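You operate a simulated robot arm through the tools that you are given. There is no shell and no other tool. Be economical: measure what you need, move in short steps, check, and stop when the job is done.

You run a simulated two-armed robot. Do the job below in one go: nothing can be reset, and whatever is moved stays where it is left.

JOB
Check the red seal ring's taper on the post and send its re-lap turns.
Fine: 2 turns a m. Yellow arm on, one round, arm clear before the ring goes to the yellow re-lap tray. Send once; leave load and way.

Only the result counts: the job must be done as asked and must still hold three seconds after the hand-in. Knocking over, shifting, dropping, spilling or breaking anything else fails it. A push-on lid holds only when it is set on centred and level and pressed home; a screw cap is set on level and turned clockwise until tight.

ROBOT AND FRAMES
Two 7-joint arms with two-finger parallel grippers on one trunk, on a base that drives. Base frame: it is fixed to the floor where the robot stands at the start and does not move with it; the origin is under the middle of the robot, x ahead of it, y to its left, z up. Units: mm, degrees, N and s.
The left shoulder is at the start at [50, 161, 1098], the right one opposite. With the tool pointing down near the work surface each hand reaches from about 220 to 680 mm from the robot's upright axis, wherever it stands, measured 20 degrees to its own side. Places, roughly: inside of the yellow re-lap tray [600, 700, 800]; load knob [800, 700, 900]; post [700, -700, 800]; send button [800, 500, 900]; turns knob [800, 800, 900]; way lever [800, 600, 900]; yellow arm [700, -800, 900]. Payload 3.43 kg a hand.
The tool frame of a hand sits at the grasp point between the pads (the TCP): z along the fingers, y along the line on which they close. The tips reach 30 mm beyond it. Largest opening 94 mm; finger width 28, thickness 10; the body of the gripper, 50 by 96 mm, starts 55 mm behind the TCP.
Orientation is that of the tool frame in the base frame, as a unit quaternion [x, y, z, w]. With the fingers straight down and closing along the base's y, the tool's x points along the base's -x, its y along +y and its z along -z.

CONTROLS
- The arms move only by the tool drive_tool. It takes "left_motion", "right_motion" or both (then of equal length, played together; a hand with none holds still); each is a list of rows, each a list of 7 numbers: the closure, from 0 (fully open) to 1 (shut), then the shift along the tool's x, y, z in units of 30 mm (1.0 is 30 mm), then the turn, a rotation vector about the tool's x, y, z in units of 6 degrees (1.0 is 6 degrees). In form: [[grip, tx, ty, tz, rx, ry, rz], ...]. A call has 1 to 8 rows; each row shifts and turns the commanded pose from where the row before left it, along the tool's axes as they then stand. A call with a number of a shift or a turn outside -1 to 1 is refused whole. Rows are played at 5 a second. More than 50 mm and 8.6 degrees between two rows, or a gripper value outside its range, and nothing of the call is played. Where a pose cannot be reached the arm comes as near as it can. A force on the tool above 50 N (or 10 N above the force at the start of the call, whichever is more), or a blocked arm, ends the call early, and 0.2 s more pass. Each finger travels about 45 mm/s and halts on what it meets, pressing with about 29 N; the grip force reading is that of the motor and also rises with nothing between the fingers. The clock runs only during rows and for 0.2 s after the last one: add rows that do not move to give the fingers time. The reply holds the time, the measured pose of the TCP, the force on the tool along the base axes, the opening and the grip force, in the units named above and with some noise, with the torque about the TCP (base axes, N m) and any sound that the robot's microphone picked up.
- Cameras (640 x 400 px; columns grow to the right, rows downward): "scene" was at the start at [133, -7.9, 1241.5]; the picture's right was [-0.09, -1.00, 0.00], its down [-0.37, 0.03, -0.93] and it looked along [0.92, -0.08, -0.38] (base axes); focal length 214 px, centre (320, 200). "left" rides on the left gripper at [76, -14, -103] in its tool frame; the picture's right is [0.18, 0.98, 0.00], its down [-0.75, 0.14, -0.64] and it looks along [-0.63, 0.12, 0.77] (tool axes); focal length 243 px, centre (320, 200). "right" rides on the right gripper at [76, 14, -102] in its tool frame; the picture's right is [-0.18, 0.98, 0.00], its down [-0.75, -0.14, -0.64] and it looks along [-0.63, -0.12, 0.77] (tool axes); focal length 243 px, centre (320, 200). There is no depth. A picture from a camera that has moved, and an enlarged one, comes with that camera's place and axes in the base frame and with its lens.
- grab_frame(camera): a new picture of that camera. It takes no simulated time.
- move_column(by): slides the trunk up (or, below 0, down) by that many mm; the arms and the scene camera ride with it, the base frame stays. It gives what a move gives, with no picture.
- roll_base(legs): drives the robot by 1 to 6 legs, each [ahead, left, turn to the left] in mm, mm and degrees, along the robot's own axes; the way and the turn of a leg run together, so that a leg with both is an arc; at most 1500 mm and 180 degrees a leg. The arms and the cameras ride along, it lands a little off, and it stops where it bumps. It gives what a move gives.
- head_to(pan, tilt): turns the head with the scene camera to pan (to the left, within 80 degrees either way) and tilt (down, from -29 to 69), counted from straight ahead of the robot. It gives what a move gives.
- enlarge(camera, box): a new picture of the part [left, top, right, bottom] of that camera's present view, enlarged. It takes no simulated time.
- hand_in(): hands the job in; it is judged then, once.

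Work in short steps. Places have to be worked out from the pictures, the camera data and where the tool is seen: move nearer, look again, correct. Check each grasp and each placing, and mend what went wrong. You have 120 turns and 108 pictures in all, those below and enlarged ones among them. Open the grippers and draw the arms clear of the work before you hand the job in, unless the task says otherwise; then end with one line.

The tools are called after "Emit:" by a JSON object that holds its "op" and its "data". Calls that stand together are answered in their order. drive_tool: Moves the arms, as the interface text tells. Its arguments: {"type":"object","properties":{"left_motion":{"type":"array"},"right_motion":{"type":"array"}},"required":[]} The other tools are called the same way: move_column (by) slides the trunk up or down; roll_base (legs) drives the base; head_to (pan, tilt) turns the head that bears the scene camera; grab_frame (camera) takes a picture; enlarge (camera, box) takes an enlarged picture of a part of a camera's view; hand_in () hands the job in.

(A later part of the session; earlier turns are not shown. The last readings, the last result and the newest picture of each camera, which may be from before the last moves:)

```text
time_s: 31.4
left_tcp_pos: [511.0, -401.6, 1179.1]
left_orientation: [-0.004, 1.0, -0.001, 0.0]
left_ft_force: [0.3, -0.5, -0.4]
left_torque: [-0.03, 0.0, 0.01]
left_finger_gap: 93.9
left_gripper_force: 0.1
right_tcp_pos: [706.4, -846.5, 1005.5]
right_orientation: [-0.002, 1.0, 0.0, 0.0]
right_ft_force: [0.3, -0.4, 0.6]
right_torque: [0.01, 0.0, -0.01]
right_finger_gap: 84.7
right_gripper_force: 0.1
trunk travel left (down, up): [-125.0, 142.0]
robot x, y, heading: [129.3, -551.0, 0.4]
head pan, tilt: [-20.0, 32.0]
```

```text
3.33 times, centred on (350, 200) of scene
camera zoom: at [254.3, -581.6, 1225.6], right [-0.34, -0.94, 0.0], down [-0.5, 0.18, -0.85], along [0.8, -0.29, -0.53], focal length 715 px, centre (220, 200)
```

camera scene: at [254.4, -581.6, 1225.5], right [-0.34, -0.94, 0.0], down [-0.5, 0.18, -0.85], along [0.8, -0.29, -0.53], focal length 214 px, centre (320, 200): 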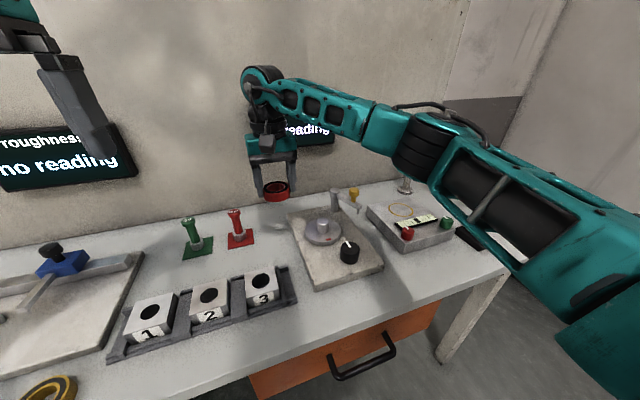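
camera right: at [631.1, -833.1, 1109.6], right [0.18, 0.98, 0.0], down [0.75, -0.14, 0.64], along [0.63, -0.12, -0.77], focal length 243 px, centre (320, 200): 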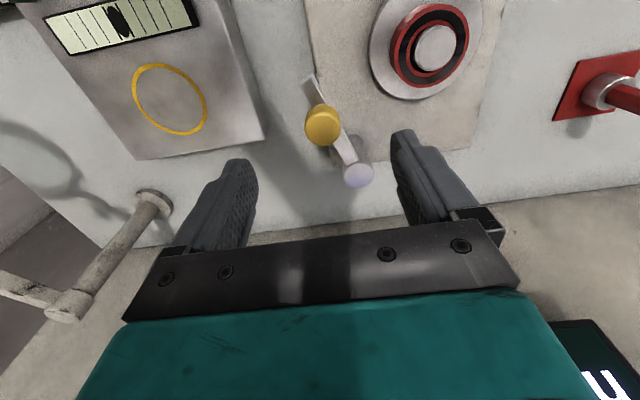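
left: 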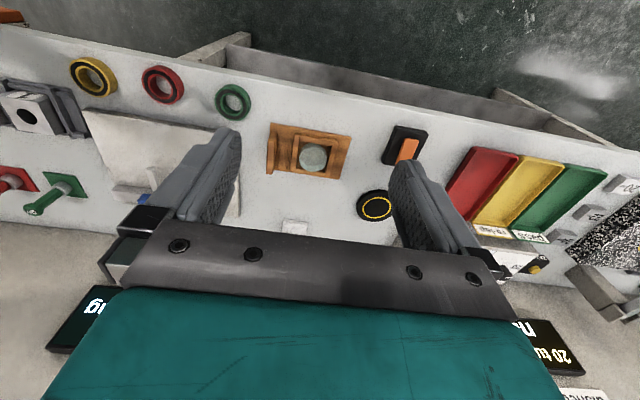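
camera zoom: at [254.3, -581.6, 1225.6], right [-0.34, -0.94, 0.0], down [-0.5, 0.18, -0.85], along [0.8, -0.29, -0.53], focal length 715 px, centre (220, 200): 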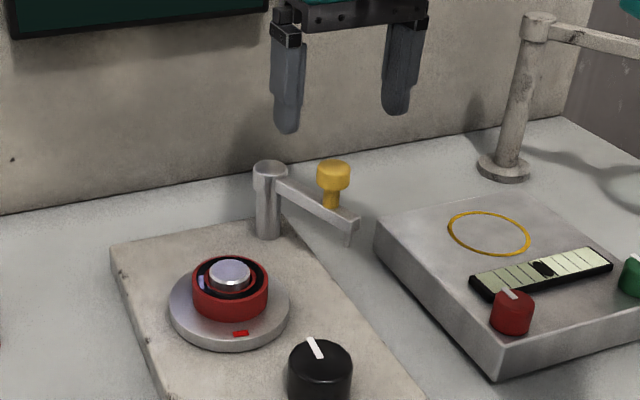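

Knob top is at about [700, -845]. Descend around it and close.

Emit:
{"op": "drive_tool", "data": {"right_motion": [[0.1, 0.2, 0.05, 0.7, 0, 0, 0], [0.1, 0, 0, 0.8, 0, 0, 0], [0.1, 0, 0, 0.73, 0, 0, 0], [0.1, 0, 0, 0, 0, 0, 0]]}}

Emit:
{"op": "grab_frame", "data": {"camera": "right"}}

Emit:
{"op": "enlarge", "data": {"camera": "scene", "box": [270, 140, 430, 260]}}

```text
time_s: 32.4
left_tcp_pos: [510.1, -400.6, 1179.3]
left_orientation: [-0.003, 1.0, 0.0, 0.0]
left_ft_force: [0.3, 0.7, 0.3]
left_torque: [-0.02, 0.01, -0.01]
left_finger_gap: 93.8
left_gripper_force: 0.1
right_tcp_pos: [701.6, -844.5, 940.3]
right_orientation: [-0.003, 1.0, 0.0, 0.001]
right_ft_force: [0.2, -0.5, 0.8]
right_torque: [-0.04, -0.01, -0.03]
right_finger_gap: 84.8
right_gripper_force: 0.1
trunk travel left (down, up): [-125.0, 142.0]
robot x, y, heading: [130.6, -552.6, 0.5]
head pan, tilt: [-20.0, 32.0]
```

```text
74 pictures are left
camera right: at [626.6, -830.5, 1042.5], right [0.18, 0.98, 0.0], down [0.75, -0.14, 0.64], along [0.63, -0.12, -0.77], focal length 243 px, centre (320, 200)
```

right: 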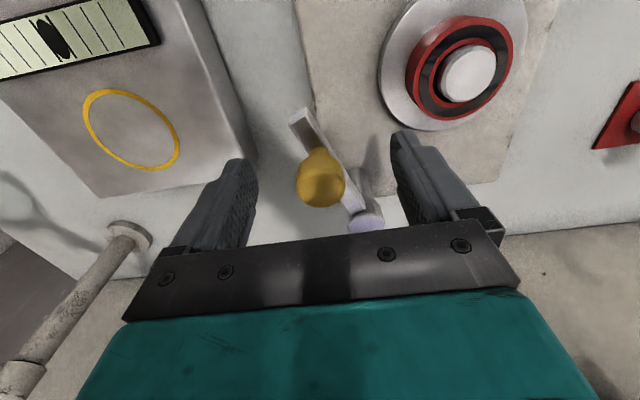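

```text
3.33 times, centred on (350, 200) of scene
camera zoom: at [254.3, -581.6, 1225.6], right [-0.34, -0.94, 0.0], down [-0.5, 0.18, -0.85], along [0.8, -0.29, -0.53], focal length 715 px, centre (220, 200)
```

zoom: 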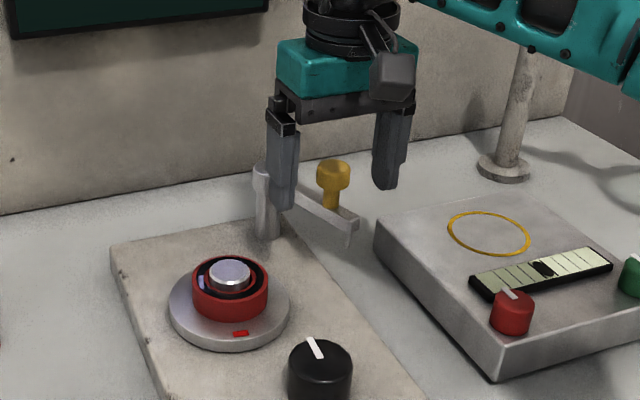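

Knob centred between the fingers at [702,-844]. Close on it.

Emit:
{"op": "drive_tool", "data": {"right_motion": [[0.5, 0, 0, 0.1, 0, 0, 0], [0.8, 0, 0, 0, 0, 0, 0], [0.8, 0, 0, 0, 0, 0, 0], [0.8, 0, 0, 0, 0, 0, 0], [0.8, 0, 0, 0, 0, 0, 0]]}}

```text
time_s: 33.6
left_tcp_pos: [510.3, -400.7, 1178.5]
left_orientation: [-0.004, 1.0, -0.001, 0.0]
left_ft_force: [0.2, 0.8, -0.4]
left_torque: [0.04, 0.01, -0.02]
left_finger_gap: 93.9
left_gripper_force: 0.1
right_tcp_pos: [702.5, -843.2, 935.7]
right_orientation: [-0.003, 1.0, 0.0, 0.0]
right_ft_force: [0.1, 0.2, 0.1]
right_torque: [0.0, 0.01, 0.0]
right_finger_gap: 27.6
right_gripper_force: 43.4
trunk travel left (down, up): [-125.0, 142.0]
robot x, y, heading: [129.0, -551.3, 0.4]
head pan, tilt: [-20.0, 32.0]
```

Gripped (27.6 mm). Swing along the arc about the pivot, first half.

Emit:
{"op": "drive_tool", "data": {"right_motion": [[0.8, 0.107, 0.437, 0, 0, 0, 0], [0.8, 0.03, 0.45, 0, 0, 0, 0], [0.8, -0.05, 0.45, 0, 0, 0, 0], [0.8, 0, 0, 0, 0, 0, 0]]}}

Emit:
{"op": "grab_frame", "data": {"camera": "right"}}

```text
time_s: 34.6
left_tcp_pos: [510.6, -401.0, 1179.0]
left_orientation: [-0.004, 1.0, -0.001, 0.0]
left_ft_force: [-0.1, 0.1, -0.2]
left_torque: [-0.01, 0.0, 0.05]
left_finger_gap: 94.1
left_gripper_force: 0.1
right_tcp_pos: [699.5, -804.8, 936.2]
right_orientation: [-0.002, 1.0, 0.0, 0.0]
right_ft_force: [4.6, -7.1, 6.6]
right_torque: [-0.13, 0.27, -0.48]
right_finger_gap: 27.3
right_gripper_force: 45.4
trunk travel left (down, up): [-125.0, 142.0]
robot x, y, heading: [128.1, -550.2, 0.1]
head pan, tilt: [-20.0, 32.0]
```

```text
72 pictures are left
camera right: at [623.8, -791.9, 1039.2], right [0.18, 0.98, 0.0], down [0.75, -0.14, 0.64], along [0.63, -0.12, -0.77], focal length 243 px, centre (320, 200)
```

right: 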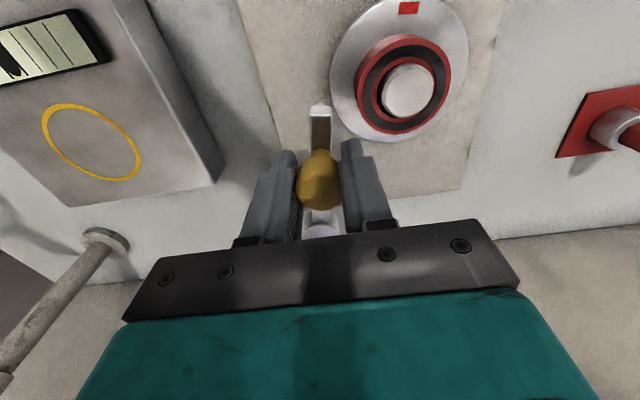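

Arm follows. I loosen the grip slightly to cage the knob and continue.

Emit:
{"op": "drive_tool", "data": {"right_motion": [[0.66, 0, 0, 0, 0, 0, 0], [0.66, -0.1, 0.4, 0, 0, 0, 0], [0.66, -0.15, 0.3, 0, 0, 0, 0], [0.66, 0, 0, 0, 0, 0, 0]]}}

Emit:
{"op": "grab_frame", "data": {"camera": "right"}}

Emit:
{"op": "enlarge", "data": {"camera": "scene", "box": [270, 140, 430, 260]}}

```text
time_s: 35.6
left_tcp_pos: [511.8, -400.6, 1178.5]
left_orientation: [-0.004, 1.0, -0.001, 0.0]
left_ft_force: [-0.1, 0.0, -0.2]
left_torque: [0.0, 0.01, 0.01]
left_finger_gap: 94.1
left_gripper_force: 0.0
right_tcp_pos: [706.9, -782.1, 936.0]
right_orientation: [-0.002, 1.0, 0.0, 0.0]
right_ft_force: [-0.1, 0.4, -0.6]
right_torque: [0.02, 0.0, 0.0]
right_finger_gap: 32.0
right_gripper_force: 0.0
trunk travel left (down, up): [-125.0, 142.0]
robot x, y, heading: [126.9, -549.7, 0.4]
head pan, tilt: [-20.0, 32.0]
```

```text
71 pictures are left
camera right: at [630.0, -769.4, 1038.5], right [0.18, 0.98, 0.0], down [0.75, -0.14, 0.64], along [0.63, -0.11, -0.77], focal length 243 px, centre (320, 200)
```

right: 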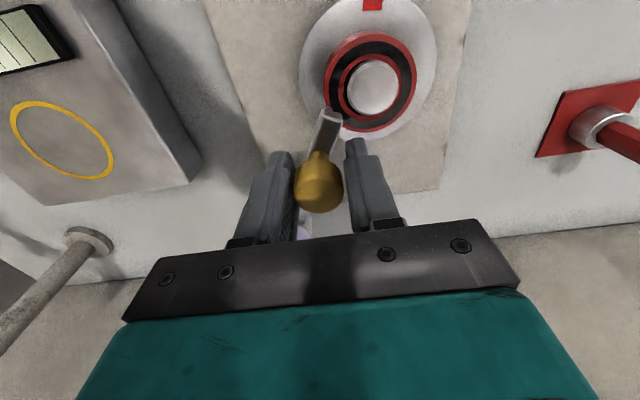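

```text
3.33 times, centred on (350, 200) of scene
camera zoom: at [254.3, -581.7, 1225.6], right [-0.34, -0.94, 0.0], down [-0.5, 0.18, -0.85], along [0.8, -0.29, -0.53], focal length 715 px, centre (220, 200)
```

zoom: 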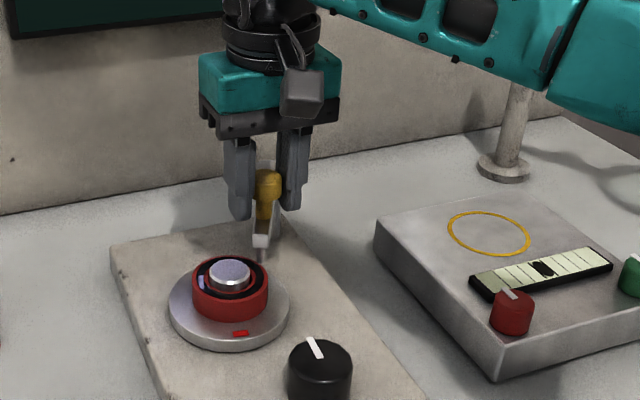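

Probe is nearing the ring edge; continue in a small step.

Emit:
{"op": "drive_tool", "data": {"right_motion": [[0.66, -0.1, 0.2, 0, 0, 0, 0], [0.66, -0.13, 0.2, 0, 0, 0, 0], [0.66, 0, 0, 0, 0, 0, 0]]}}

Emit:
{"op": "enlarge", "data": {"camera": "right", "box": [240, 20, 480, 220]}}

Emit:
{"op": "enlarge", "data": {"camera": "scene", "box": [280, 170, 380, 240]}}

```text
time_s: 36.4
left_tcp_pos: [510.1, -400.9, 1179.0]
left_orientation: [-0.003, 1.0, -0.001, 0.0]
left_ft_force: [-0.4, 0.2, 0.4]
left_torque: [0.01, 0.03, 0.0]
left_finger_gap: 94.0
left_gripper_force: 0.1
right_tcp_pos: [712.9, -772.3, 934.8]
right_orientation: [-0.001, 1.0, -0.001, 0.0]
right_ft_force: [-2.0, -5.0, -0.1]
right_torque: [-0.07, 0.05, -0.07]
right_finger_gap: 34.9
right_gripper_force: 2.6
trunk travel left (down, up): [-125.0, 142.0]
robot x, y, heading: [131.7, -553.1, 0.4]
head pan, tilt: [-20.0, 32.0]
```

```text
2.00 times, centred on (360, 120) of right
camera zoom: at [636.3, -758.5, 1038.5], right [0.18, 0.98, 0.0], down [0.75, -0.14, 0.64], along [0.63, -0.12, -0.77], focal length 485 px, centre (240, 360)
```

zoom: 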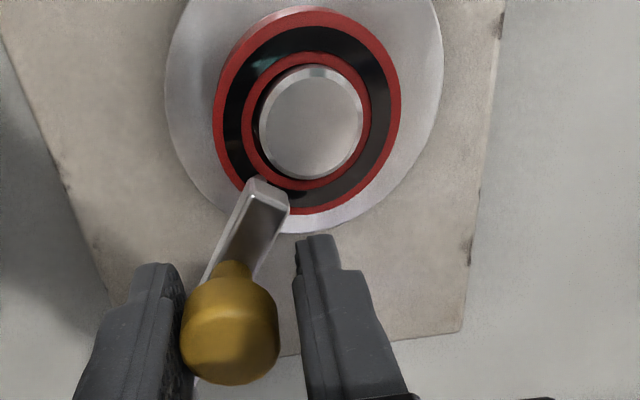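

```text
5.71 times, centred on (330, 205) of scene
camera zoom: at [254.2, -582.2, 1225.6], right [-0.34, -0.94, 0.0], down [-0.5, 0.18, -0.85], along [0.8, -0.29, -0.53], focal length 1226 px, centre (263, 171)
```

zoom: 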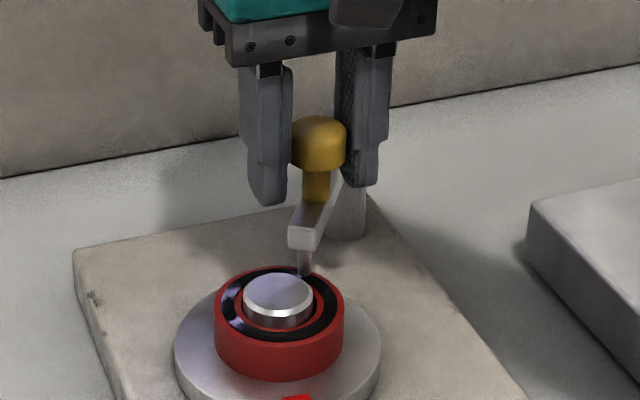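

The probe is on the ring's land and there's light resistance — likely its stop. Check the taper display.

Emit:
{"op": "head_to", "data": {"pan": -20, "tilt": 12}}

Emit:
{"op": "grab_frame", "data": {"camera": "scene"}}

```text
time_s: 37.2
left_tcp_pos: [510.2, -401.5, 1179.7]
left_orientation: [-0.004, 1.0, 0.0, 0.0]
left_ft_force: [0.3, 0.4, -0.6]
left_torque: [-0.02, 0.01, -0.02]
left_finger_gap: 94.1
left_gripper_force: 0.0
right_tcp_pos: [711.5, -771.3, 935.7]
right_orientation: [-0.002, 1.0, 0.0, 0.0]
right_ft_force: [-2.5, -6.0, -1.9]
right_torque: [-0.06, 0.06, -0.05]
right_finger_gap: 35.4
right_gripper_force: 3.0
trunk travel left (down, up): [-125.0, 142.0]
robot x, y, heading: [128.3, -550.4, 0.2]
head pan, tilt: [-20.0, 12.0]
```

```text
67 pictures are left
camera scene: at [257.7, -583.6, 1257.8], right [-0.34, -0.94, 0.0], down [-0.2, 0.07, -0.98], along [0.92, -0.33, -0.21], focal length 214 px, centre (320, 200)
```

scene: 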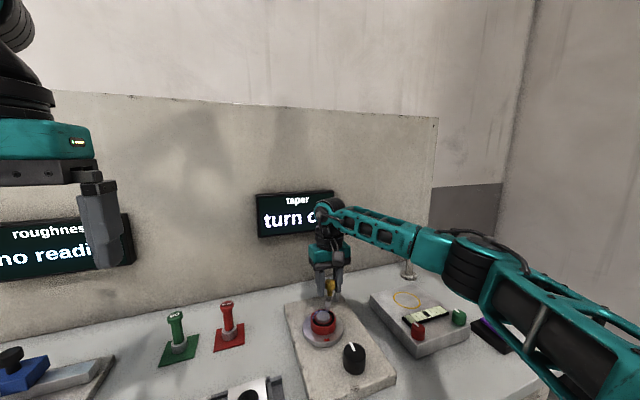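

Display says "turn o(nce)". Release the arm knob, lift, and move above the black turning knob (≈[585,-775]).

Emit:
{"op": "drive_tool", "data": {"right_motion": [[0.3, 0, 0, 0, 0, 0, 0], [0.3, 0, 0, 0, 0, 0, 0], [0.3, 0, 0, -0.6, 0, 0, 0], [0.3, 0, 0, -1, 0, 0, 0], [0.3, 0, 0, -1, 0, 0, 0], [0.3, 0, 0, -0.5, 0, 0, 0], [0.3, 0, 0, 0, 0, 0, 0]]}}

Emit:
{"op": "drive_tool", "data": {"right_motion": [[0.2, 0.9, 0, 0, 0, 0, 0], [0.2, 0.9, 0, 0, 0, 0, 0], [0.2, 0.9, 0, 0, 0, 0, 0], [0.2, 0.9, 0, 0, 0, 0, 0], [0.2, 0.9, 0, 0, 0, 0, 0], [0.2, 0, 0, 0, 0, 0, 0]]}}

Emit:
{"op": "grab_frame", "data": {"camera": "right"}}

Emit:
{"op": "enlarge", "data": {"camera": "scene", "box": [220, 170, 460, 400]}}

```text
time_s: 38.9
left_tcp_pos: [509.3, -400.8, 1179.3]
left_orientation: [-0.003, 1.0, -0.001, 0.0]
left_ft_force: [0.2, -0.6, 0.2]
left_torque: [0.01, 0.0, 0.01]
left_finger_gap: 94.1
left_gripper_force: 0.0
right_tcp_pos: [713.5, -771.3, 1027.9]
right_orientation: [-0.003, 1.0, -0.001, 0.0]
right_ft_force: [0.6, 0.6, 0.2]
right_torque: [-0.01, -0.03, -0.01]
right_finger_gap: 65.8
right_gripper_force: 0.0
trunk travel left (down, up): [-125.0, 142.0]
robot x, y, heading: [127.3, -551.7, 0.3]
head pan, tilt: [-20.0, 12.0]
```

```text
time_s: 40.2
left_tcp_pos: [510.7, -401.2, 1178.9]
left_orientation: [-0.004, 1.0, -0.001, -0.001]
left_ft_force: [-0.9, -0.1, -0.5]
left_torque: [-0.01, -0.02, 0.03]
left_finger_gap: 93.9
left_gripper_force: 0.0
right_tcp_pos: [577.5, -770.7, 1028.7]
right_orientation: [-0.003, 1.0, 0.0, 0.0]
right_ft_force: [-0.3, -0.1, 0.4]
right_torque: [-0.02, 0.03, -0.02]
right_finger_gap: 75.0
right_gripper_force: 0.0
trunk travel left (down, up): [-125.0, 142.0]
robot x, y, heading: [129.3, -547.7, 0.4]
head pan, tilt: [-20.0, 12.0]
```

```text
66 pictures are left
camera right: at [502.1, -758.1, 1132.1], right [0.18, 0.98, 0.0], down [0.75, -0.14, 0.64], along [0.63, -0.12, -0.77], focal length 243 px, centre (320, 200)
```

right: 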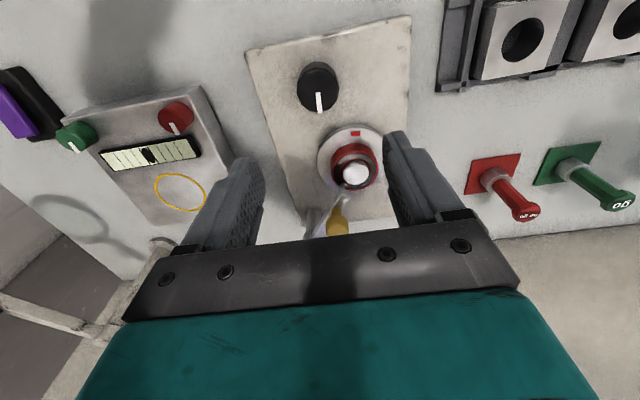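

```text
1.74 times, centred on (340, 285) of scene
camera zoom: at [257.9, -582.9, 1257.8], right [-0.34, -0.94, 0.0], down [-0.2, 0.07, -0.98], along [0.92, -0.33, -0.21], focal length 373 px, centre (285, 52)
```

zoom: 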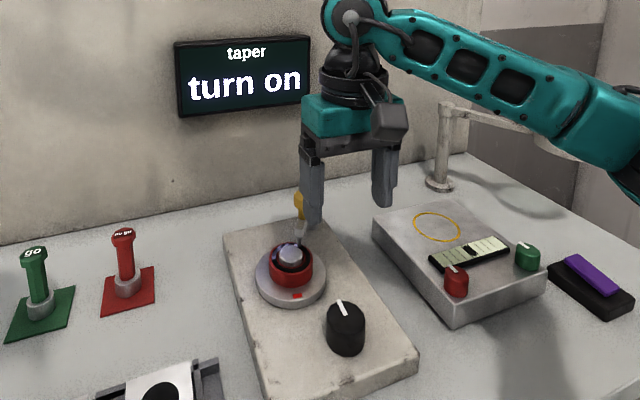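

Display reads "turn one…". Black knob centre ≈[569,-770], top z≈868, Ø44. Move over it and pre-rotate the hand counter-clockwise by 90° for a long stroke.

Emit:
{"op": "drive_tool", "data": {"right_motion": [[0.1, 0.28, 0, 0.3, 0, 0, -1], [0.1, 0, 0, 0, 0, 0, -1], [0.1, 0, 0, 0, 0, 0, -1], [0.1, 0, 0, 0, 0, 0, -1], [0.1, 0, 0, 0, 0, 0, -1], [0.1, 0, 0, 0, 0, 0, -1], [0.1, 0, 0, 0, 0, 0, -1], [0.1, 0, 0, 0, 0, 0, -1]]}}

Emit:
{"op": "drive_tool", "data": {"right_motion": [[0.1, 0, 0, 0, 0, 0, -1], [0.1, 0, 0, 0, 0, 0, -1], [0.1, 0, 0, 0, 0, 0, -1], [0.1, 0, 0, 0, 0, 0, -1], [0.1, 0, 0, 0, 0, 0, -1], [0.1, 0, 0, 0, 0, 0, -1], [0.1, 0, 0, 0, 0, 0, -1], [0.1, 0, 0, 0, 0, 0, 0]]}}

Emit:
{"op": "grab_frame", "data": {"camera": "right"}}

```text
time_s: 42.0
left_tcp_pos: [511.0, -402.2, 1179.7]
left_orientation: [-0.004, 1.0, -0.001, 0.0]
left_ft_force: [-0.6, 0.0, 0.6]
left_torque: [0.03, -0.01, 0.03]
left_finger_gap: 94.0
left_gripper_force: 0.1
right_tcp_pos: [568.6, -772.0, 1021.1]
right_orientation: [-0.41, 0.912, -0.001, 0.0]
right_ft_force: [-0.6, 0.1, 0.3]
right_torque: [-0.01, 0.0, -0.01]
right_finger_gap: 84.7
right_gripper_force: 0.2
trunk travel left (down, up): [-125.0, 142.0]
robot x, y, heading: [127.8, -551.3, 0.3]
head pan, tilt: [-20.0, 12.0]
```

```text
time_s: 43.9
left_tcp_pos: [510.8, -401.0, 1179.5]
left_orientation: [-0.003, 1.0, -0.001, 0.0]
left_ft_force: [0.6, 0.3, 0.2]
left_torque: [0.0, -0.02, 0.0]
left_finger_gap: 93.9
left_gripper_force: 0.0
right_tcp_pos: [569.9, -772.3, 1019.3]
right_orientation: [-0.409, 0.913, 0.0, 0.0]
right_ft_force: [0.3, 0.8, -0.5]
right_torque: [0.01, -0.01, -0.01]
right_finger_gap: 84.4
right_gripper_force: 0.1
right hand out of reach, approached as far as the arm can: row 1, 2, 3, 4, 5, 6, 7
trunk travel left (down, up): [-125.0, 142.0]
robot x, y, heading: [130.2, -554.1, 0.2]
head pan, tilt: [-20.0, 12.0]
```

```text
64 pictures are left
camera right: at [507.9, -819.8, 1122.8], right [-0.61, 0.79, 0.0], down [0.61, 0.47, 0.64], along [0.51, 0.39, -0.77], focal length 243 px, centre (320, 200)
```

right: 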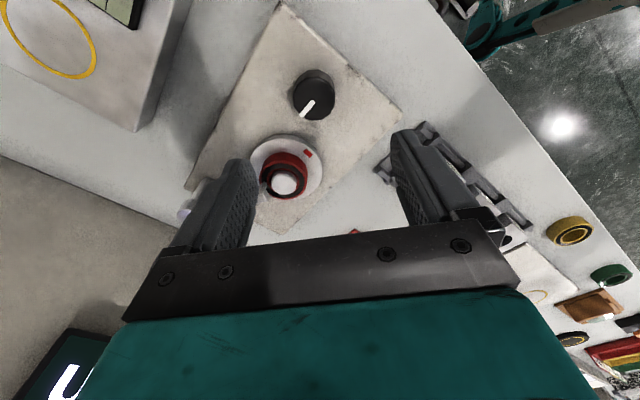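

Wrist limit is at −48° this way; that's a fine starting angle. Zoom to fix the knob centre.

Emit:
{"op": "enlarge", "data": {"camera": "right", "box": [240, 40, 400, 140]}}

```text
4.00 times, centred on (320, 90) of right
camera zoom: at [507.9, -819.8, 1122.8], right [-0.61, 0.79, 0.0], down [0.61, 0.47, 0.64], along [0.51, 0.39, -0.77], focal length 970 px, centre (320, 640)
```

zoom: 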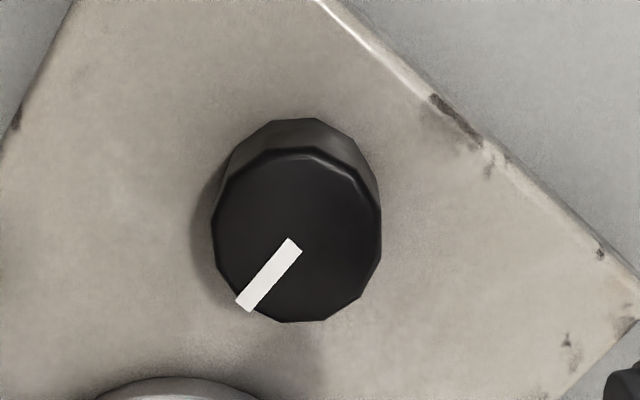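

Knob centre ≈[575,-776]. Shift over it and test that one +6° row responds.

Emit:
{"op": "drive_tool", "data": {"right_motion": [[0.1, 0, -0.21, 0, 0, 0, 1], [0.1, 0, 0, 0.6, 0, 0, 0], [0.1, 0, 0, 0.6, 0, 0, 0], [0.1, 0, 0, 0, 0, 0, 0]]}}

Emit:
{"op": "enlarge", "data": {"camera": "right", "box": [160, 0, 480, 200]}}

```text
time_s: 44.9
left_tcp_pos: [510.2, -401.1, 1179.0]
left_orientation: [-0.004, 1.0, -0.002, 0.0]
left_ft_force: [0.7, 0.3, -0.1]
left_torque: [0.01, 0.01, -0.01]
left_finger_gap: 94.1
left_gripper_force: 0.1
right_tcp_pos: [572.2, -774.9, 983.8]
right_orientation: [-0.361, 0.933, 0.0, 0.0]
right_ft_force: [-0.1, 0.5, -0.4]
right_torque: [0.01, 0.01, -0.01]
right_finger_gap: 84.7
right_gripper_force: 0.1
trunk travel left (down, up): [-125.0, 142.0]
robot x, y, heading: [128.7, -554.5, 0.4]
head pan, tilt: [-20.0, 12.0]
```

```text
2.00 times, centred on (320, 100) of right
camera zoom: at [506.8, -817.1, 1086.5], right [-0.53, 0.85, 0.0], down [0.65, 0.4, 0.64], along [0.55, 0.34, -0.77], focal length 485 px, centre (320, 400)
```

zoom: 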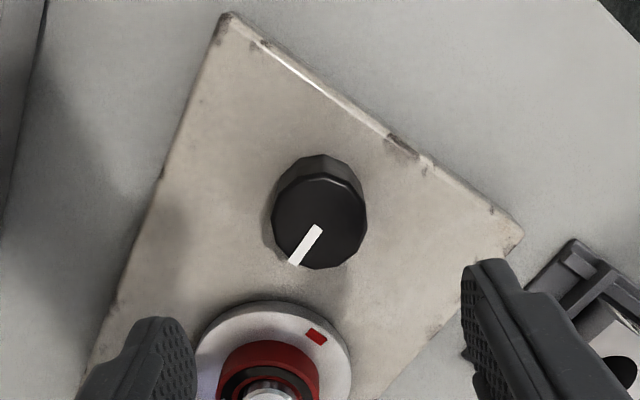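

Knob is centred between the fingers. Descend to TCP≈880 and close.

Emit:
{"op": "drive_tool", "data": {"right_motion": [[0.2, 0, 0, 0.9, 0, 0, 0], [0.2, 0, 0, 0.9, 0, 0, 0], [0.2, 0, 0, 0.9, 0, 0, 0], [0.2, 0, 0, 0.7, 0, 0, 0], [0.9, 0, 0, 0, 0, 0, 0], [0.9, 0, 0, 0, 0, 0, 0], [0.9, 0, 0, 0, 0, 0, 0], [0.9, 0, 0, 0, 0, 0, 0]]}}

Emit:
{"op": "enlarge", "data": {"camera": "right", "box": [160, 0, 480, 200]}}

```text
time_s: 46.6
left_tcp_pos: [510.7, -401.1, 1178.8]
left_orientation: [-0.003, 1.0, -0.001, 0.0]
left_ft_force: [0.3, 0.1, 0.0]
left_torque: [0.0, 0.04, -0.02]
left_finger_gap: 94.0
left_gripper_force: 0.1
right_tcp_pos: [572.8, -776.9, 880.2]
right_orientation: [-0.36, 0.933, 0.0, 0.0]
right_ft_force: [2.8, -1.7, -3.5]
right_torque: [0.02, -0.51, -0.02]
right_finger_gap: 44.5
right_gripper_force: 45.0
trunk travel left (down, up): [-125.0, 142.0]
robot x, y, heading: [134.8, -549.0, 0.4]
head pan, tilt: [-20.0, 12.0]
```

```text
2.00 times, centred on (320, 100) of right
camera zoom: at [507.3, -818.1, 984.0], right [-0.52, 0.85, 0.0], down [0.65, 0.4, 0.64], along [0.55, 0.34, -0.77], focal length 485 px, centre (320, 400)
```

zoom: 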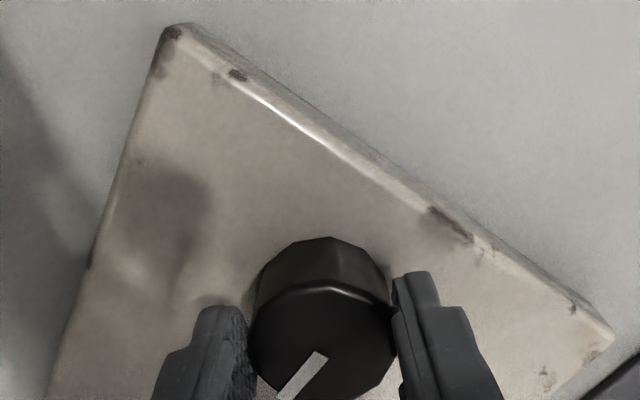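

Gripped. Turn clockwise 48° and look at table mark and display.

Emit:
{"op": "drive_tool", "data": {"right_motion": [[0.9, 0, 0, 0, 0, 0, 1], [0.9, 0, 0, 0, 0, 0, 1], [0.9, 0, 0, 0, 0, 0, 1], [0.9, 0, 0, 0, 0, 0, 1], [0.9, 0, 0, 0, 0, 0, 1], [0.9, 0, 0, 0, 0, 0, 1], [0.9, 0, 0, 0, 0, 0, 1], [0.9, 0, 0, 0, 0, 0, 1]]}}

Emit:
{"op": "enlarge", "data": {"camera": "scene", "box": [220, 170, 460, 400]}}

```text
time_s: 48.5
left_tcp_pos: [510.6, -400.8, 1178.1]
left_orientation: [-0.004, 1.0, -0.001, 0.001]
left_ft_force: [0.4, -0.2, 0.5]
left_torque: [-0.01, 0.01, -0.01]
left_finger_gap: 93.9
left_gripper_force: 0.1
right_tcp_pos: [572.2, -773.3, 880.4]
right_orientation: [0.049, 0.999, 0.001, -0.004]
right_ft_force: [-20.5, 17.9, -17.6]
right_torque: [0.2, -0.22, 0.07]
right_finger_gap: 44.3
right_gripper_force: 44.8
trunk travel left (down, up): [-125.0, 142.0]
robot x, y, heading: [130.0, -549.7, 0.4]
head pan, tilt: [-20.0, 12.0]
```

```text
1.74 times, centred on (340, 285) of scene
camera zoom: at [257.1, -581.7, 1257.8], right [-0.34, -0.94, 0.0], down [-0.2, 0.07, -0.98], along [0.92, -0.33, -0.21], focal length 373 px, centre (285, 52)
```

zoom: 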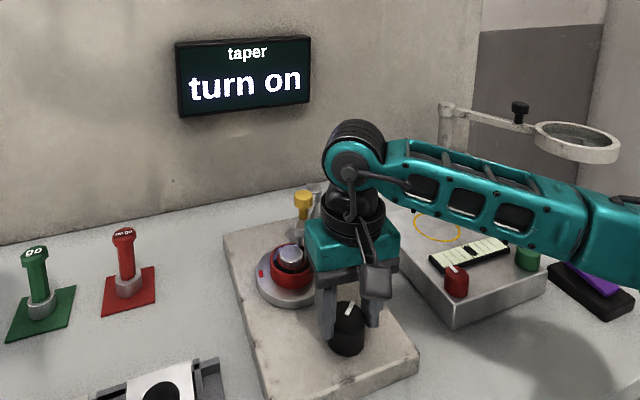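

Table follows clockwise. Continue another 48° with a small correction of side load.

Emit:
{"op": "drive_tool", "data": {"right_motion": [[0.9, 0.03, 0.05, 0.02, 0, 0, 1], [0.9, 0, 0, 0, 0, 0, 1], [0.9, 0, 0, 0, 0, 0, 1], [0.9, 0, 0, 0, 0, 0, 1], [0.9, 0, 0, 0, 0, 0, 1], [0.9, 0, 0, 0, 0, 0, 1], [0.9, 0, 0, 0, 0, 0, 1], [0.9, 0, 0, 0, 0, 0, 1]]}}

```text
time_s: 50.2
left_tcp_pos: [511.4, -399.0, 1178.5]
left_orientation: [-0.004, 1.0, -0.001, 0.0]
left_ft_force: [-0.4, 0.6, 0.3]
left_torque: [0.01, -0.01, 0.01]
left_finger_gap: 94.3
left_gripper_force: 0.1
right_tcp_pos: [574.3, -770.1, 880.2]
right_orientation: [0.45, 0.893, 0.003, -0.002]
right_ft_force: [-1.9, 31.0, -17.6]
right_torque: [0.56, 0.32, 0.07]
right_finger_gap: 44.2
right_gripper_force: 44.9
trunk travel left (down, up): [-125.0, 142.0]
robot x, y, heading: [133.0, -552.2, 0.5]
head pan, tilt: [-20.0, 12.0]
```

Correct the growing side load and keep turning.

Emit:
{"op": "drive_tool", "data": {"right_motion": [[0.9, 0.04, 0.1, 0.02, 0, 0, 0.5], [0.9, 0.02, 0.03, 0, 0, 0, 1], [0.9, 0, 0, 0, 0, 0, 1], [0.9, 0, 0, 0, 0, 0, 1], [0.9, 0, 0, 0, 0, 0, 1], [0.9, 0, 0, 0, 0, 0, 1], [0.9, 0, 0, 0, 0, 0, 1], [0.9, 0, 0, 0, 0, 0, 1]]}}

Emit:
{"op": "enlarge", "data": {"camera": "scene", "box": [220, 170, 460, 400]}}

```text
time_s: 52.0
left_tcp_pos: [510.5, -399.5, 1178.1]
left_orientation: [-0.003, 1.0, -0.001, 0.001]
left_ft_force: [0.2, 0.9, 0.5]
left_torque: [-0.01, 0.02, 0.02]
left_finger_gap: 93.9
left_gripper_force: 0.1
right_tcp_pos: [578.1, -768.5, 881.1]
right_orientation: [0.76, 0.65, 0.002, 0.0]
right_ft_force: [6.0, 18.1, -1.3]
right_torque: [0.39, 0.38, 0.02]
right_finger_gap: 44.1
right_gripper_force: 45.4
trunk travel left (down, up): [-125.0, 142.0]
robot x, y, heading: [132.9, -551.9, 0.6]
head pan, tilt: [-20.0, 12.0]
```

```text
1.74 times, centred on (340, 285) of scene
camera zoom: at [258.7, -581.2, 1257.8], right [-0.34, -0.94, 0.0], down [-0.2, 0.07, -0.98], along [0.92, -0.33, -0.21], focal length 373 px, centre (285, 52)
```

zoom: 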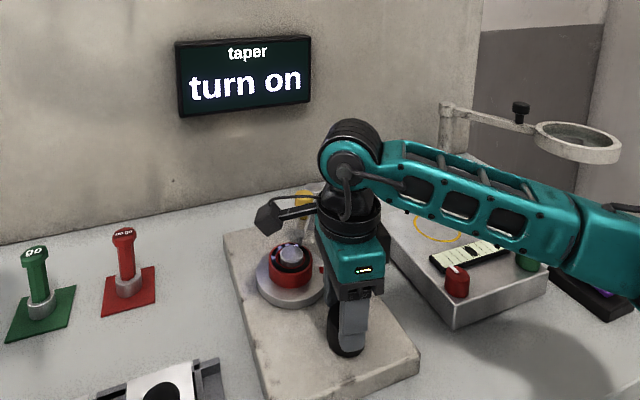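

Table turns about twice as fast as the knob. Continue ~24° and check the display.

Emit:
{"op": "drive_tool", "data": {"right_motion": [[0.9, 0.05, 0.02, 0.0, 0, 0, 1], [0.9, 0, 0, 0, 0, 0, 1], [0.9, 0, 0, 0, 0, 0, 1], [0.9, 0, 0, 0, 0, 0, 1], [0.9, 0, 0, 0, 0, 0, 0]]}}

Emit:
{"op": "enlarge", "data": {"camera": "scene", "box": [220, 170, 460, 400]}}

```text
time_s: 53.2
left_tcp_pos: [512.8, -400.7, 1178.5]
left_orientation: [-0.004, 1.0, -0.001, -0.001]
left_ft_force: [-0.5, -0.3, -1.0]
left_torque: [-0.03, 0.04, -0.02]
left_finger_gap: 94.1
left_gripper_force: 0.1
right_tcp_pos: [579.4, -770.6, 881.1]
right_orientation: [0.879, 0.477, 0.002, 0.002]
right_ft_force: [25.6, 0.4, 10.8]
right_torque: [-0.33, -0.11, 0.08]
right_finger_gap: 44.2
right_gripper_force: 45.4
trunk travel left (down, up): [-125.0, 142.0]
robot x, y, heading: [128.8, -549.7, 0.3]
head pan, tilt: [-20.0, 12.0]
```

```text
1.74 times, centred on (340, 285) of scene
camera zoom: at [259.6, -582.5, 1257.8], right [-0.34, -0.94, 0.0], down [-0.2, 0.07, -0.98], along [0.92, -0.33, -0.21], focal length 373 px, centre (285, 52)
```

zoom: 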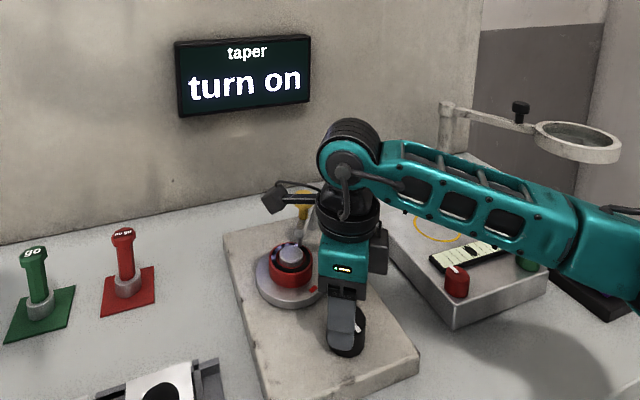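

Red mark is nearly back to start. Turn another ~18°.

Emit:
{"op": "drive_tool", "data": {"right_motion": [[0.9, 0.04, 0.07, 0.0, 0, 0, 1], [0.9, 0, 0, 0, 0, 0, 1], [0.9, 0, 0, 0, 0, 0, 1], [0.9, 0, 0, 0, 0, 0, 0]]}}

Emit:
{"op": "enlarge", "data": {"camera": "scene", "box": [220, 170, 460, 400]}}

```text
time_s: 54.2
left_tcp_pos: [512.2, -400.9, 1179.2]
left_orientation: [-0.003, 1.0, -0.001, 0.0]
left_ft_force: [0.1, 0.4, 0.0]
left_torque: [0.02, 0.01, 0.01]
left_finger_gap: 93.9
left_gripper_force: 0.1
right_tcp_pos: [579.4, -771.9, 881.1]
right_orientation: [0.943, 0.334, 0.001, 0.003]
right_ft_force: [20.4, -9.8, 18.8]
right_torque: [-0.48, 0.52, 0.07]
right_finger_gap: 44.4
right_gripper_force: 44.6
trunk travel left (down, up): [-125.0, 142.0]
robot x, y, heading: [126.8, -551.9, 0.2]
head pan, tilt: [-20.0, 12.0]
```

```text
1.74 times, centred on (340, 285) of scene
camera zoom: at [258.5, -583.2, 1257.9], right [-0.34, -0.94, 0.0], down [-0.2, 0.07, -0.98], along [0.92, -0.33, -0.21], focal length 373 px, centre (285, 52)
```

zoom: 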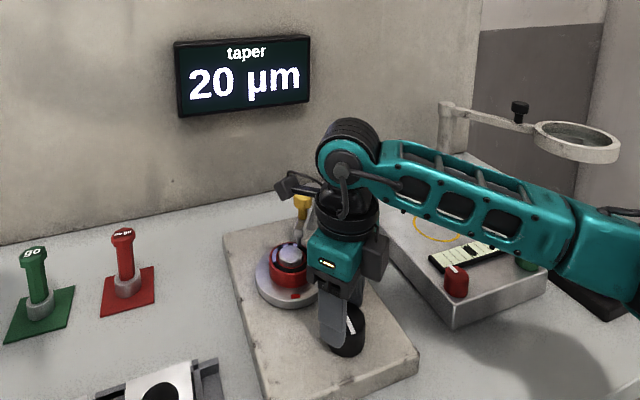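

Reading: 20 µm. Release the knob, lift, and rotate the hand back.

Emit:
{"op": "drive_tool", "data": {"right_motion": [[0.25, 0, 0, 0, 0, 0, 0], [0.25, 0, 0, 0, 0, 0, 0], [0.25, 0, 0, -0.7, 0, 0, 0], [0.25, 0, 0, -1, 0, 0, 0], [0.25, 0, 0, -1, 0, 0, 0], [0.25, 0, 0, -1, 0, 0, 0], [0.25, 0, 0, -1, 0, 0, 0], [0.25, 0, 0, 0, 0, 0, 0]]}}

Emit:
{"op": "drive_tool", "data": {"right_motion": [[0.25, 0, 0, 0, 0, 0, -1], [0.25, 0, 0, 0, 0, 0, -1], [0.25, 0, 0, 0, 0, 0, -1], [0.25, 0, 0, 0, 0, 0, -1], [0.25, 0, 0, 0, 0, 0, -1], [0.25, 0, 0, 0, 0, 0, -1], [0.25, 0, 0, 0, 0, 0, -1], [0.25, 0, 0, 0, 0, 0, -1]]}}

Emit:
{"op": "drive_tool", "data": {"right_motion": [[0.25, 0, 0, 0, 0, 0, -1], [0.25, 0, 0, 0, 0, 0, -1], [0.25, 0, 0, 0, 0, 0, -1], [0.25, 0, 0, 0, 0, 0, -1], [0.25, 0, 0, 0, 0, 0, -1], [0.25, 0, 0, 0, 0, 0, -1], [0.25, 0, 0, 0, 0, 0, -1], [0.25, 0, 0, 0, 0, 0, -1]]}}

Emit:
{"op": "drive_tool", "data": {"right_motion": [[0.25, 0, 0, 0, 0, 0, -1], [0.25, 0, 0, 0, 0, 0, -1], [0.25, 0, 0, 0, 0, 0, -1], [0.25, 0, 0, 0, 0, 0, -1], [0.25, 0, 0, 0, 0, 0, -1], [0.25, 0, 0, 0, 0, 0, -1], [0.25, 0, 0, 0, 0, 0, -1], [0.25, 0, 0, 0, 0, 0, 0]]}}

Emit:
{"op": "grab_frame", "data": {"camera": "right"}}

Emit:
{"op": "enlarge", "data": {"camera": "scene", "box": [220, 170, 460, 400]}}

```text
time_s: 56.0
left_tcp_pos: [510.1, -400.8, 1179.1]
left_orientation: [-0.003, 1.0, -0.001, 0.0]
left_ft_force: [0.0, -1.0, -0.5]
left_torque: [0.04, 0.03, -0.03]
left_finger_gap: 93.9
left_gripper_force: 0.1
right_tcp_pos: [579.5, -769.1, 1021.0]
right_orientation: [0.942, 0.336, 0.0, -0.001]
right_ft_force: [0.4, 0.0, -0.6]
right_torque: [0.02, 0.0, -0.04]
right_finger_gap: 70.7
right_gripper_force: 0.0
trunk travel left (down, up): [-125.0, 142.0]
robot x, y, heading: [129.3, -554.9, 0.2]
head pan, tilt: [-20.0, 12.0]
```

```text
time_s: 57.9
left_tcp_pos: [511.8, -402.3, 1178.2]
left_orientation: [-0.004, 1.0, -0.001, -0.001]
left_ft_force: [0.4, 0.5, 0.2]
left_torque: [-0.01, -0.01, 0.01]
left_finger_gap: 93.9
left_gripper_force: 0.0
right_tcp_pos: [578.2, -769.2, 1021.7]
right_orientation: [0.723, 0.691, 0.0, 0.0]
right_ft_force: [-0.4, 0.4, 0.2]
right_torque: [-0.01, -0.01, 0.0]
right_finger_gap: 70.5
right_gripper_force: 0.0
trunk travel left (down, up): [-125.0, 142.0]
robot x, y, heading: [132.3, -548.7, 0.1]
head pan, tilt: [-20.0, 12.0]
```

```text
time_s: 59.6
left_tcp_pos: [511.7, -400.8, 1178.7]
left_orientation: [-0.003, 1.0, 0.0, 0.0]
left_ft_force: [0.6, 0.8, 0.3]
left_torque: [-0.01, -0.02, -0.01]
left_finger_gap: 94.2
left_gripper_force: 0.1
right_tcp_pos: [578.3, -770.2, 1021.9]
right_orientation: [0.379, 0.925, -0.001, -0.001]
right_ft_force: [-1.7, 0.3, 0.7]
right_torque: [0.01, 0.0, 0.01]
right_finger_gap: 70.4
right_gripper_force: 0.1
trunk travel left (down, up): [-125.0, 142.0]
robot x, y, heading: [127.7, -553.1, 0.3]
head pan, tilt: [-20.0, 12.0]
```

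```text
time_s: 61.5
left_tcp_pos: [510.8, -402.0, 1178.3]
left_orientation: [-0.004, 1.0, -0.001, 0.0]
left_ft_force: [1.3, -1.1, -0.1]
left_torque: [0.01, -0.02, 0.01]
left_finger_gap: 94.0
left_gripper_force: 0.1
right_tcp_pos: [579.6, -769.2, 1021.6]
right_orientation: [0.023, 1.0, 0.001, 0.0]
right_ft_force: [-1.0, 0.5, 0.5]
right_torque: [-0.02, -0.01, 0.01]
right_finger_gap: 70.6
right_gripper_force: 0.0
trunk travel left (down, up): [-125.0, 142.0]
robot x, y, heading: [128.3, -549.8, 0.5]
head pan, tilt: [-20.0, 12.0]
```

```text
56 pictures are left
camera right: at [503.4, -752.0, 1124.7], right [0.23, 0.97, 0.0], down [0.75, -0.18, 0.64], along [0.63, -0.15, -0.77], focal length 243 px, centre (320, 200)
```

right: 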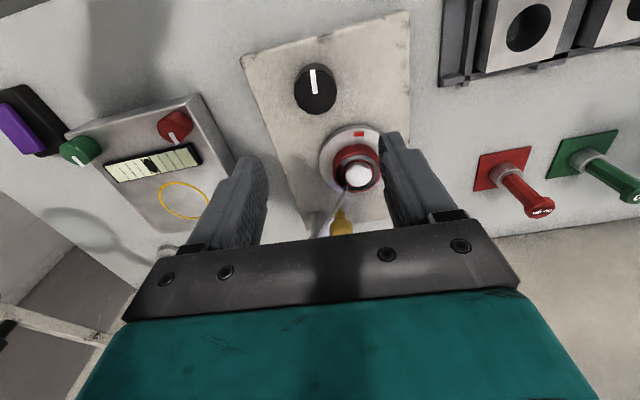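

```text
1.74 times, centred on (340, 285) of scene
camera zoom: at [257.8, -582.9, 1257.9], right [-0.34, -0.94, 0.0], down [-0.2, 0.07, -0.98], along [0.92, -0.33, -0.21], focal length 373 px, centre (285, 52)
```

zoom: 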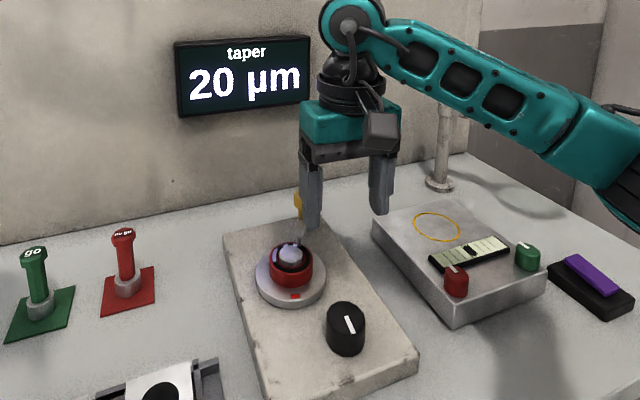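

Now the arm must go clear. Move above the yellow knob again and check.

Emit:
{"op": "drive_tool", "data": {"right_motion": [[0.25, -0.9, 0, 0, 0, 0, -0.44], [0.25, -0.9, 0, 0, 0, 0, 0], [0.25, -0.9, 0, 0, 0, 0, 0], [0.25, -0.9, 0, 0, 0, 0, 0], [0.25, -0.85, 0, 0.3, 0, 0, 0], [0.25, 0, 0, 0.4, 0, 0, 0], [0.25, 0, 0, 0, 0, 0, 0]]}}

Emit:
{"op": "grab_frame", "data": {"camera": "right"}}

```text
time_s: 63.0
left_tcp_pos: [510.4, -401.1, 1178.3]
left_orientation: [-0.004, 1.0, -0.001, -0.001]
left_ft_force: [0.1, -0.5, 0.9]
left_torque: [0.02, -0.03, 0.02]
left_finger_gap: 94.3
left_gripper_force: 0.1
right_tcp_pos: [711.6, -770.3, 999.7]
right_orientation: [0.001, 1.0, 0.001, 0.0]
right_ft_force: [-0.8, -0.5, -0.6]
right_torque: [-0.03, 0.02, -0.06]
right_finger_gap: 70.4
right_gripper_force: 0.0
trunk travel left (down, up): [-125.0, 142.0]
robot x, y, heading: [128.9, -553.4, 0.3]
head pan, tilt: [-20.0, 12.0]
```

```text
54 pictures are left
camera right: at [635.4, -757.1, 1103.3], right [0.19, 0.98, 0.0], down [0.75, -0.14, 0.64], along [0.63, -0.12, -0.77], focal length 243 px, centre (320, 200)
```

right: 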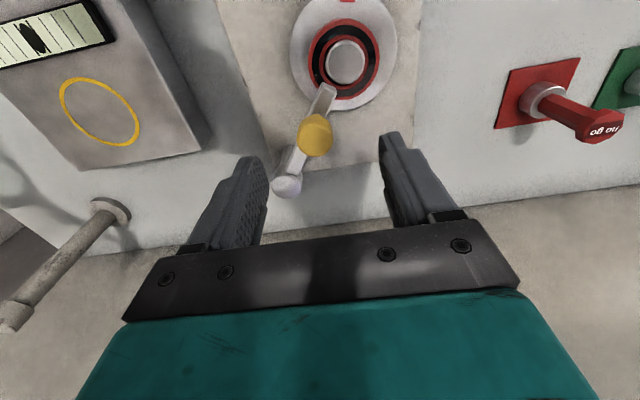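

Knob at [708.5,-774.7]. Descend, close to a loose cage, and swing it back along the arc.

Emit:
{"op": "drive_tool", "data": {"right_motion": [[0.25, 0.1, -0.13, 0.6, 0, 0, 0], [0.25, 0, 0, 0.8, 0, 0, 0], [0.25, 0, 0, 0.7, 0, 0, 0], [0.66, 0, 0, 0, 0, 0, 0], [0.66, 0, 0, 0, 0, 0, 0], [0.66, 0, 0, 0, 0, 0, 0]]}}

Emit:
{"op": "drive_tool", "data": {"right_motion": [[0.66, 0.23, -0.35, 0, 0, 0, 0], [0.66, 0.16, -0.42, 0, 0, 0, 0], [0.66, 0.07, -0.45, 0, 0, 0, 0], [0.66, -0.02, -0.45, 0, 0, 0, 0], [0.66, -0.09, -0.45, 0, 0, 0, 0], [0.66, -0.15, -0.42, 0, 0, 0, 0], [0.66, 0, 0, 0, 0, 0, 0]]}}

Emit:
{"op": "grab_frame", "data": {"camera": "right"}}

```text
time_s: 64.5
left_tcp_pos: [510.2, -400.8, 1178.6]
left_orientation: [-0.004, 1.0, -0.001, 0.001]
left_ft_force: [0.2, -1.1, 0.1]
left_torque: [-0.03, 0.01, 0.0]
left_finger_gap: 94.2
left_gripper_force: 0.1
right_tcp_pos: [709.3, -776.8, 936.2]
right_orientation: [0.0, 1.0, 0.0, 0.0]
right_ft_force: [0.6, 0.4, -0.5]
right_torque: [0.02, 0.03, 0.01]
right_finger_gap: 32.3
right_gripper_force: 0.0
trunk travel left (down, up): [-125.0, 142.0]
robot x, y, heading: [128.8, -554.3, 0.1]
head pan, tilt: [-20.0, 12.0]
```

```text
time_s: 66.0
left_tcp_pos: [511.5, -399.4, 1178.5]
left_orientation: [-0.004, 1.0, 0.0, 0.0]
left_ft_force: [0.0, -0.1, 0.5]
left_torque: [0.03, 0.0, 0.02]
left_finger_gap: 94.0
left_gripper_force: 0.0
right_tcp_pos: [702.1, -848.8, 938.2]
right_orientation: [-0.001, 1.0, 0.001, 0.0]
right_ft_force: [-0.4, 7.9, -0.5]
right_torque: [0.11, 0.04, 0.08]
right_finger_gap: 36.7
right_gripper_force: 4.0
trunk travel left (down, up): [-125.0, 142.0]
robot x, y, heading: [132.7, -554.2, 0.5]
head pan, tilt: [-20.0, 12.0]
```

```text
53 pictures are left
camera right: at [626.4, -835.3, 1041.4], right [0.18, 0.98, 0.0], down [0.75, -0.14, 0.64], along [0.63, -0.12, -0.77], focal length 243 px, centre (320, 200)
```

right: 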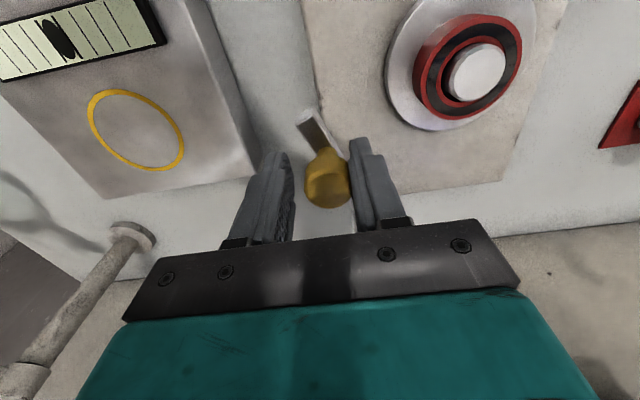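

Arm is back at its clear stop. Release, lift, and go above the ring.

Emit:
{"op": "drive_tool", "data": {"right_motion": [[0.3, 0, 0.1, 0, 0, 0, 0], [0.3, 0, 0, 0, 0, 0, 0], [0.3, 0, 0, -0.8, 0, 0, 0], [0.3, 0, 0, -0.8, 0, 0, 0], [0.3, 0, 0, -0.5, 0, 0, 0]]}}

Emit:
{"op": "drive_tool", "data": {"right_motion": [[0.15, 0.21, 0.85, 0, 0, 0, 0], [0.15, 0.21, 0.85, 0, 0, 0, 0], [0.15, 0.21, 0.85, 0, 0, 0, 0], [0.15, 0.2, 0.84, 0, 0, 0, 0], [0.15, 0, 0, 0, 0, 0, 0]]}}

Emit:
{"op": "enlarge", "data": {"camera": "right", "box": [160, 0, 480, 200]}}

Emit:
{"op": "enlarge", "data": {"camera": "scene", "box": [220, 170, 460, 400]}}

```text
time_s: 67.2
left_tcp_pos: [509.9, -400.1, 1178.6]
left_orientation: [-0.004, 1.0, 0.0, 0.0]
left_ft_force: [0.8, 0.5, 0.1]
left_torque: [0.0, -0.02, -0.02]
left_finger_gap: 93.9
left_gripper_force: 0.1
right_tcp_pos: [704.2, -847.5, 1001.1]
right_orientation: [0.001, 1.0, 0.0, 0.0]
right_ft_force: [0.0, -0.4, -0.8]
right_torque: [0.01, 0.01, -0.01]
right_finger_gap: 65.8
right_gripper_force: 0.1
trunk travel left (down, up): [-125.0, 142.0]
robot x, y, heading: [129.4, -552.3, 0.2]
head pan, tilt: [-20.0, 12.0]
```

```text
time_s: 68.5
left_tcp_pos: [509.9, -401.3, 1180.1]
left_orientation: [-0.004, 1.0, -0.001, 0.0]
left_ft_force: [0.1, 0.1, 0.2]
left_torque: [0.02, -0.05, -0.02]
left_finger_gap: 94.0
left_gripper_force: 0.0
right_tcp_pos: [679.5, -746.4, 1001.0]
right_orientation: [0.001, 1.0, 0.001, 0.0]
right_ft_force: [-0.1, 0.4, 0.2]
right_torque: [0.01, -0.02, 0.02]
right_finger_gap: 80.0
right_gripper_force: 0.0
trunk travel left (down, up): [-125.0, 142.0]
robot x, y, heading: [132.1, -550.2, 0.4]
head pan, tilt: [-20.0, 12.0]
```

```text
2.00 times, centred on (320, 100) of right
camera zoom: at [603.8, -732.3, 1104.1], right [0.19, 0.98, 0.0], down [0.75, -0.14, 0.64], along [0.63, -0.12, -0.77], focal length 485 px, centre (320, 400)
```

zoom: 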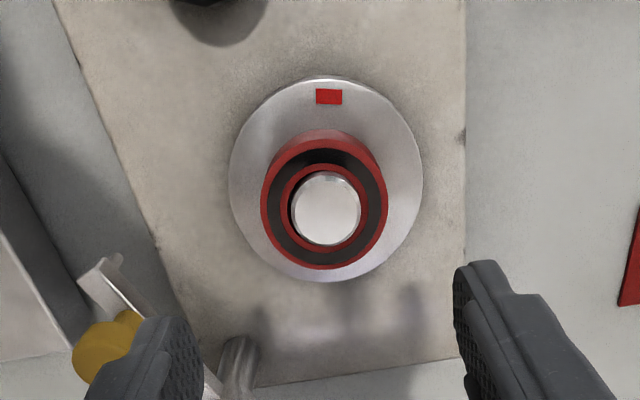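

```text
1.74 times, centred on (340, 285) of scene
camera zoom: at [257.8, -583.0, 1257.9], right [-0.34, -0.94, 0.0], down [-0.2, 0.07, -0.98], along [0.92, -0.33, -0.21], focal length 373 px, centre (285, 52)
```

zoom: 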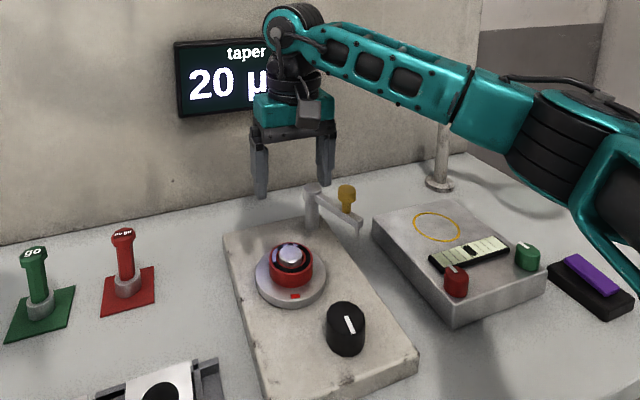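

Arm clear, reading still shown. Descend onto the ring and grip.

Emit:
{"op": "drive_tool", "data": {"right_motion": [[0.15, 0.07, 0.06, 0.8, 0, 0, 0], [0.15, 0, 0, 0.9, 0, 0, 0], [0.15, 0, 0, 0.9, 0, 0, 0], [0.15, 0, 0, 0.9, 0, 0, 0], [0.15, 0, 0, 0.63, 0, 0, 0], [0.15, 0, 0, 0, 0, 0, 0]]}}

Emit:
{"op": "drive_tool", "data": {"right_motion": [[0.6, 0, 0, 0, 0, 0, 0], [1, 0, 0, 0, 0, 0, 0], [1, 0, 0, 0, 0, 0, 0], [1, 0, 0, 0, 0, 0, 0]]}}

```text
time_s: 69.8
left_tcp_pos: [510.5, -401.8, 1179.1]
left_orientation: [-0.004, 1.0, -0.002, 0.0]
left_ft_force: [0.0, -0.5, 0.3]
left_torque: [0.0, 0.04, 0.0]
left_finger_gap: 94.1
left_gripper_force: 0.1
right_tcp_pos: [676.4, -745.3, 875.4]
right_orientation: [0.001, 1.0, 0.0, 0.0]
right_ft_force: [0.0, 0.1, 0.2]
right_torque: [0.02, 0.02, 0.0]
right_finger_gap: 80.0
right_gripper_force: 0.0
trunk travel left (down, up): [-125.0, 142.0]
robot x, y, heading: [130.7, -551.2, 0.1]
head pan, tilt: [-20.0, 12.0]
```

```text
time_s: 70.8
left_tcp_pos: [509.8, -400.2, 1178.6]
left_orientation: [-0.003, 1.0, -0.001, 0.0]
left_ft_force: [-0.2, 0.1, -0.1]
left_torque: [0.01, 0.01, -0.01]
left_finger_gap: 93.9
left_gripper_force: 0.0
right_tcp_pos: [677.4, -745.4, 874.3]
right_orientation: [0.001, 1.0, 0.0, 0.0]
right_ft_force: [-1.0, 0.1, -1.0]
right_torque: [-0.04, 0.0, -0.01]
right_finger_gap: 60.8
right_gripper_force: 29.5
trunk travel left (down, up): [-125.0, 142.0]
robot x, y, heading: [130.8, -549.7, 0.4]
head pan, tilt: [-20.0, 12.0]
```

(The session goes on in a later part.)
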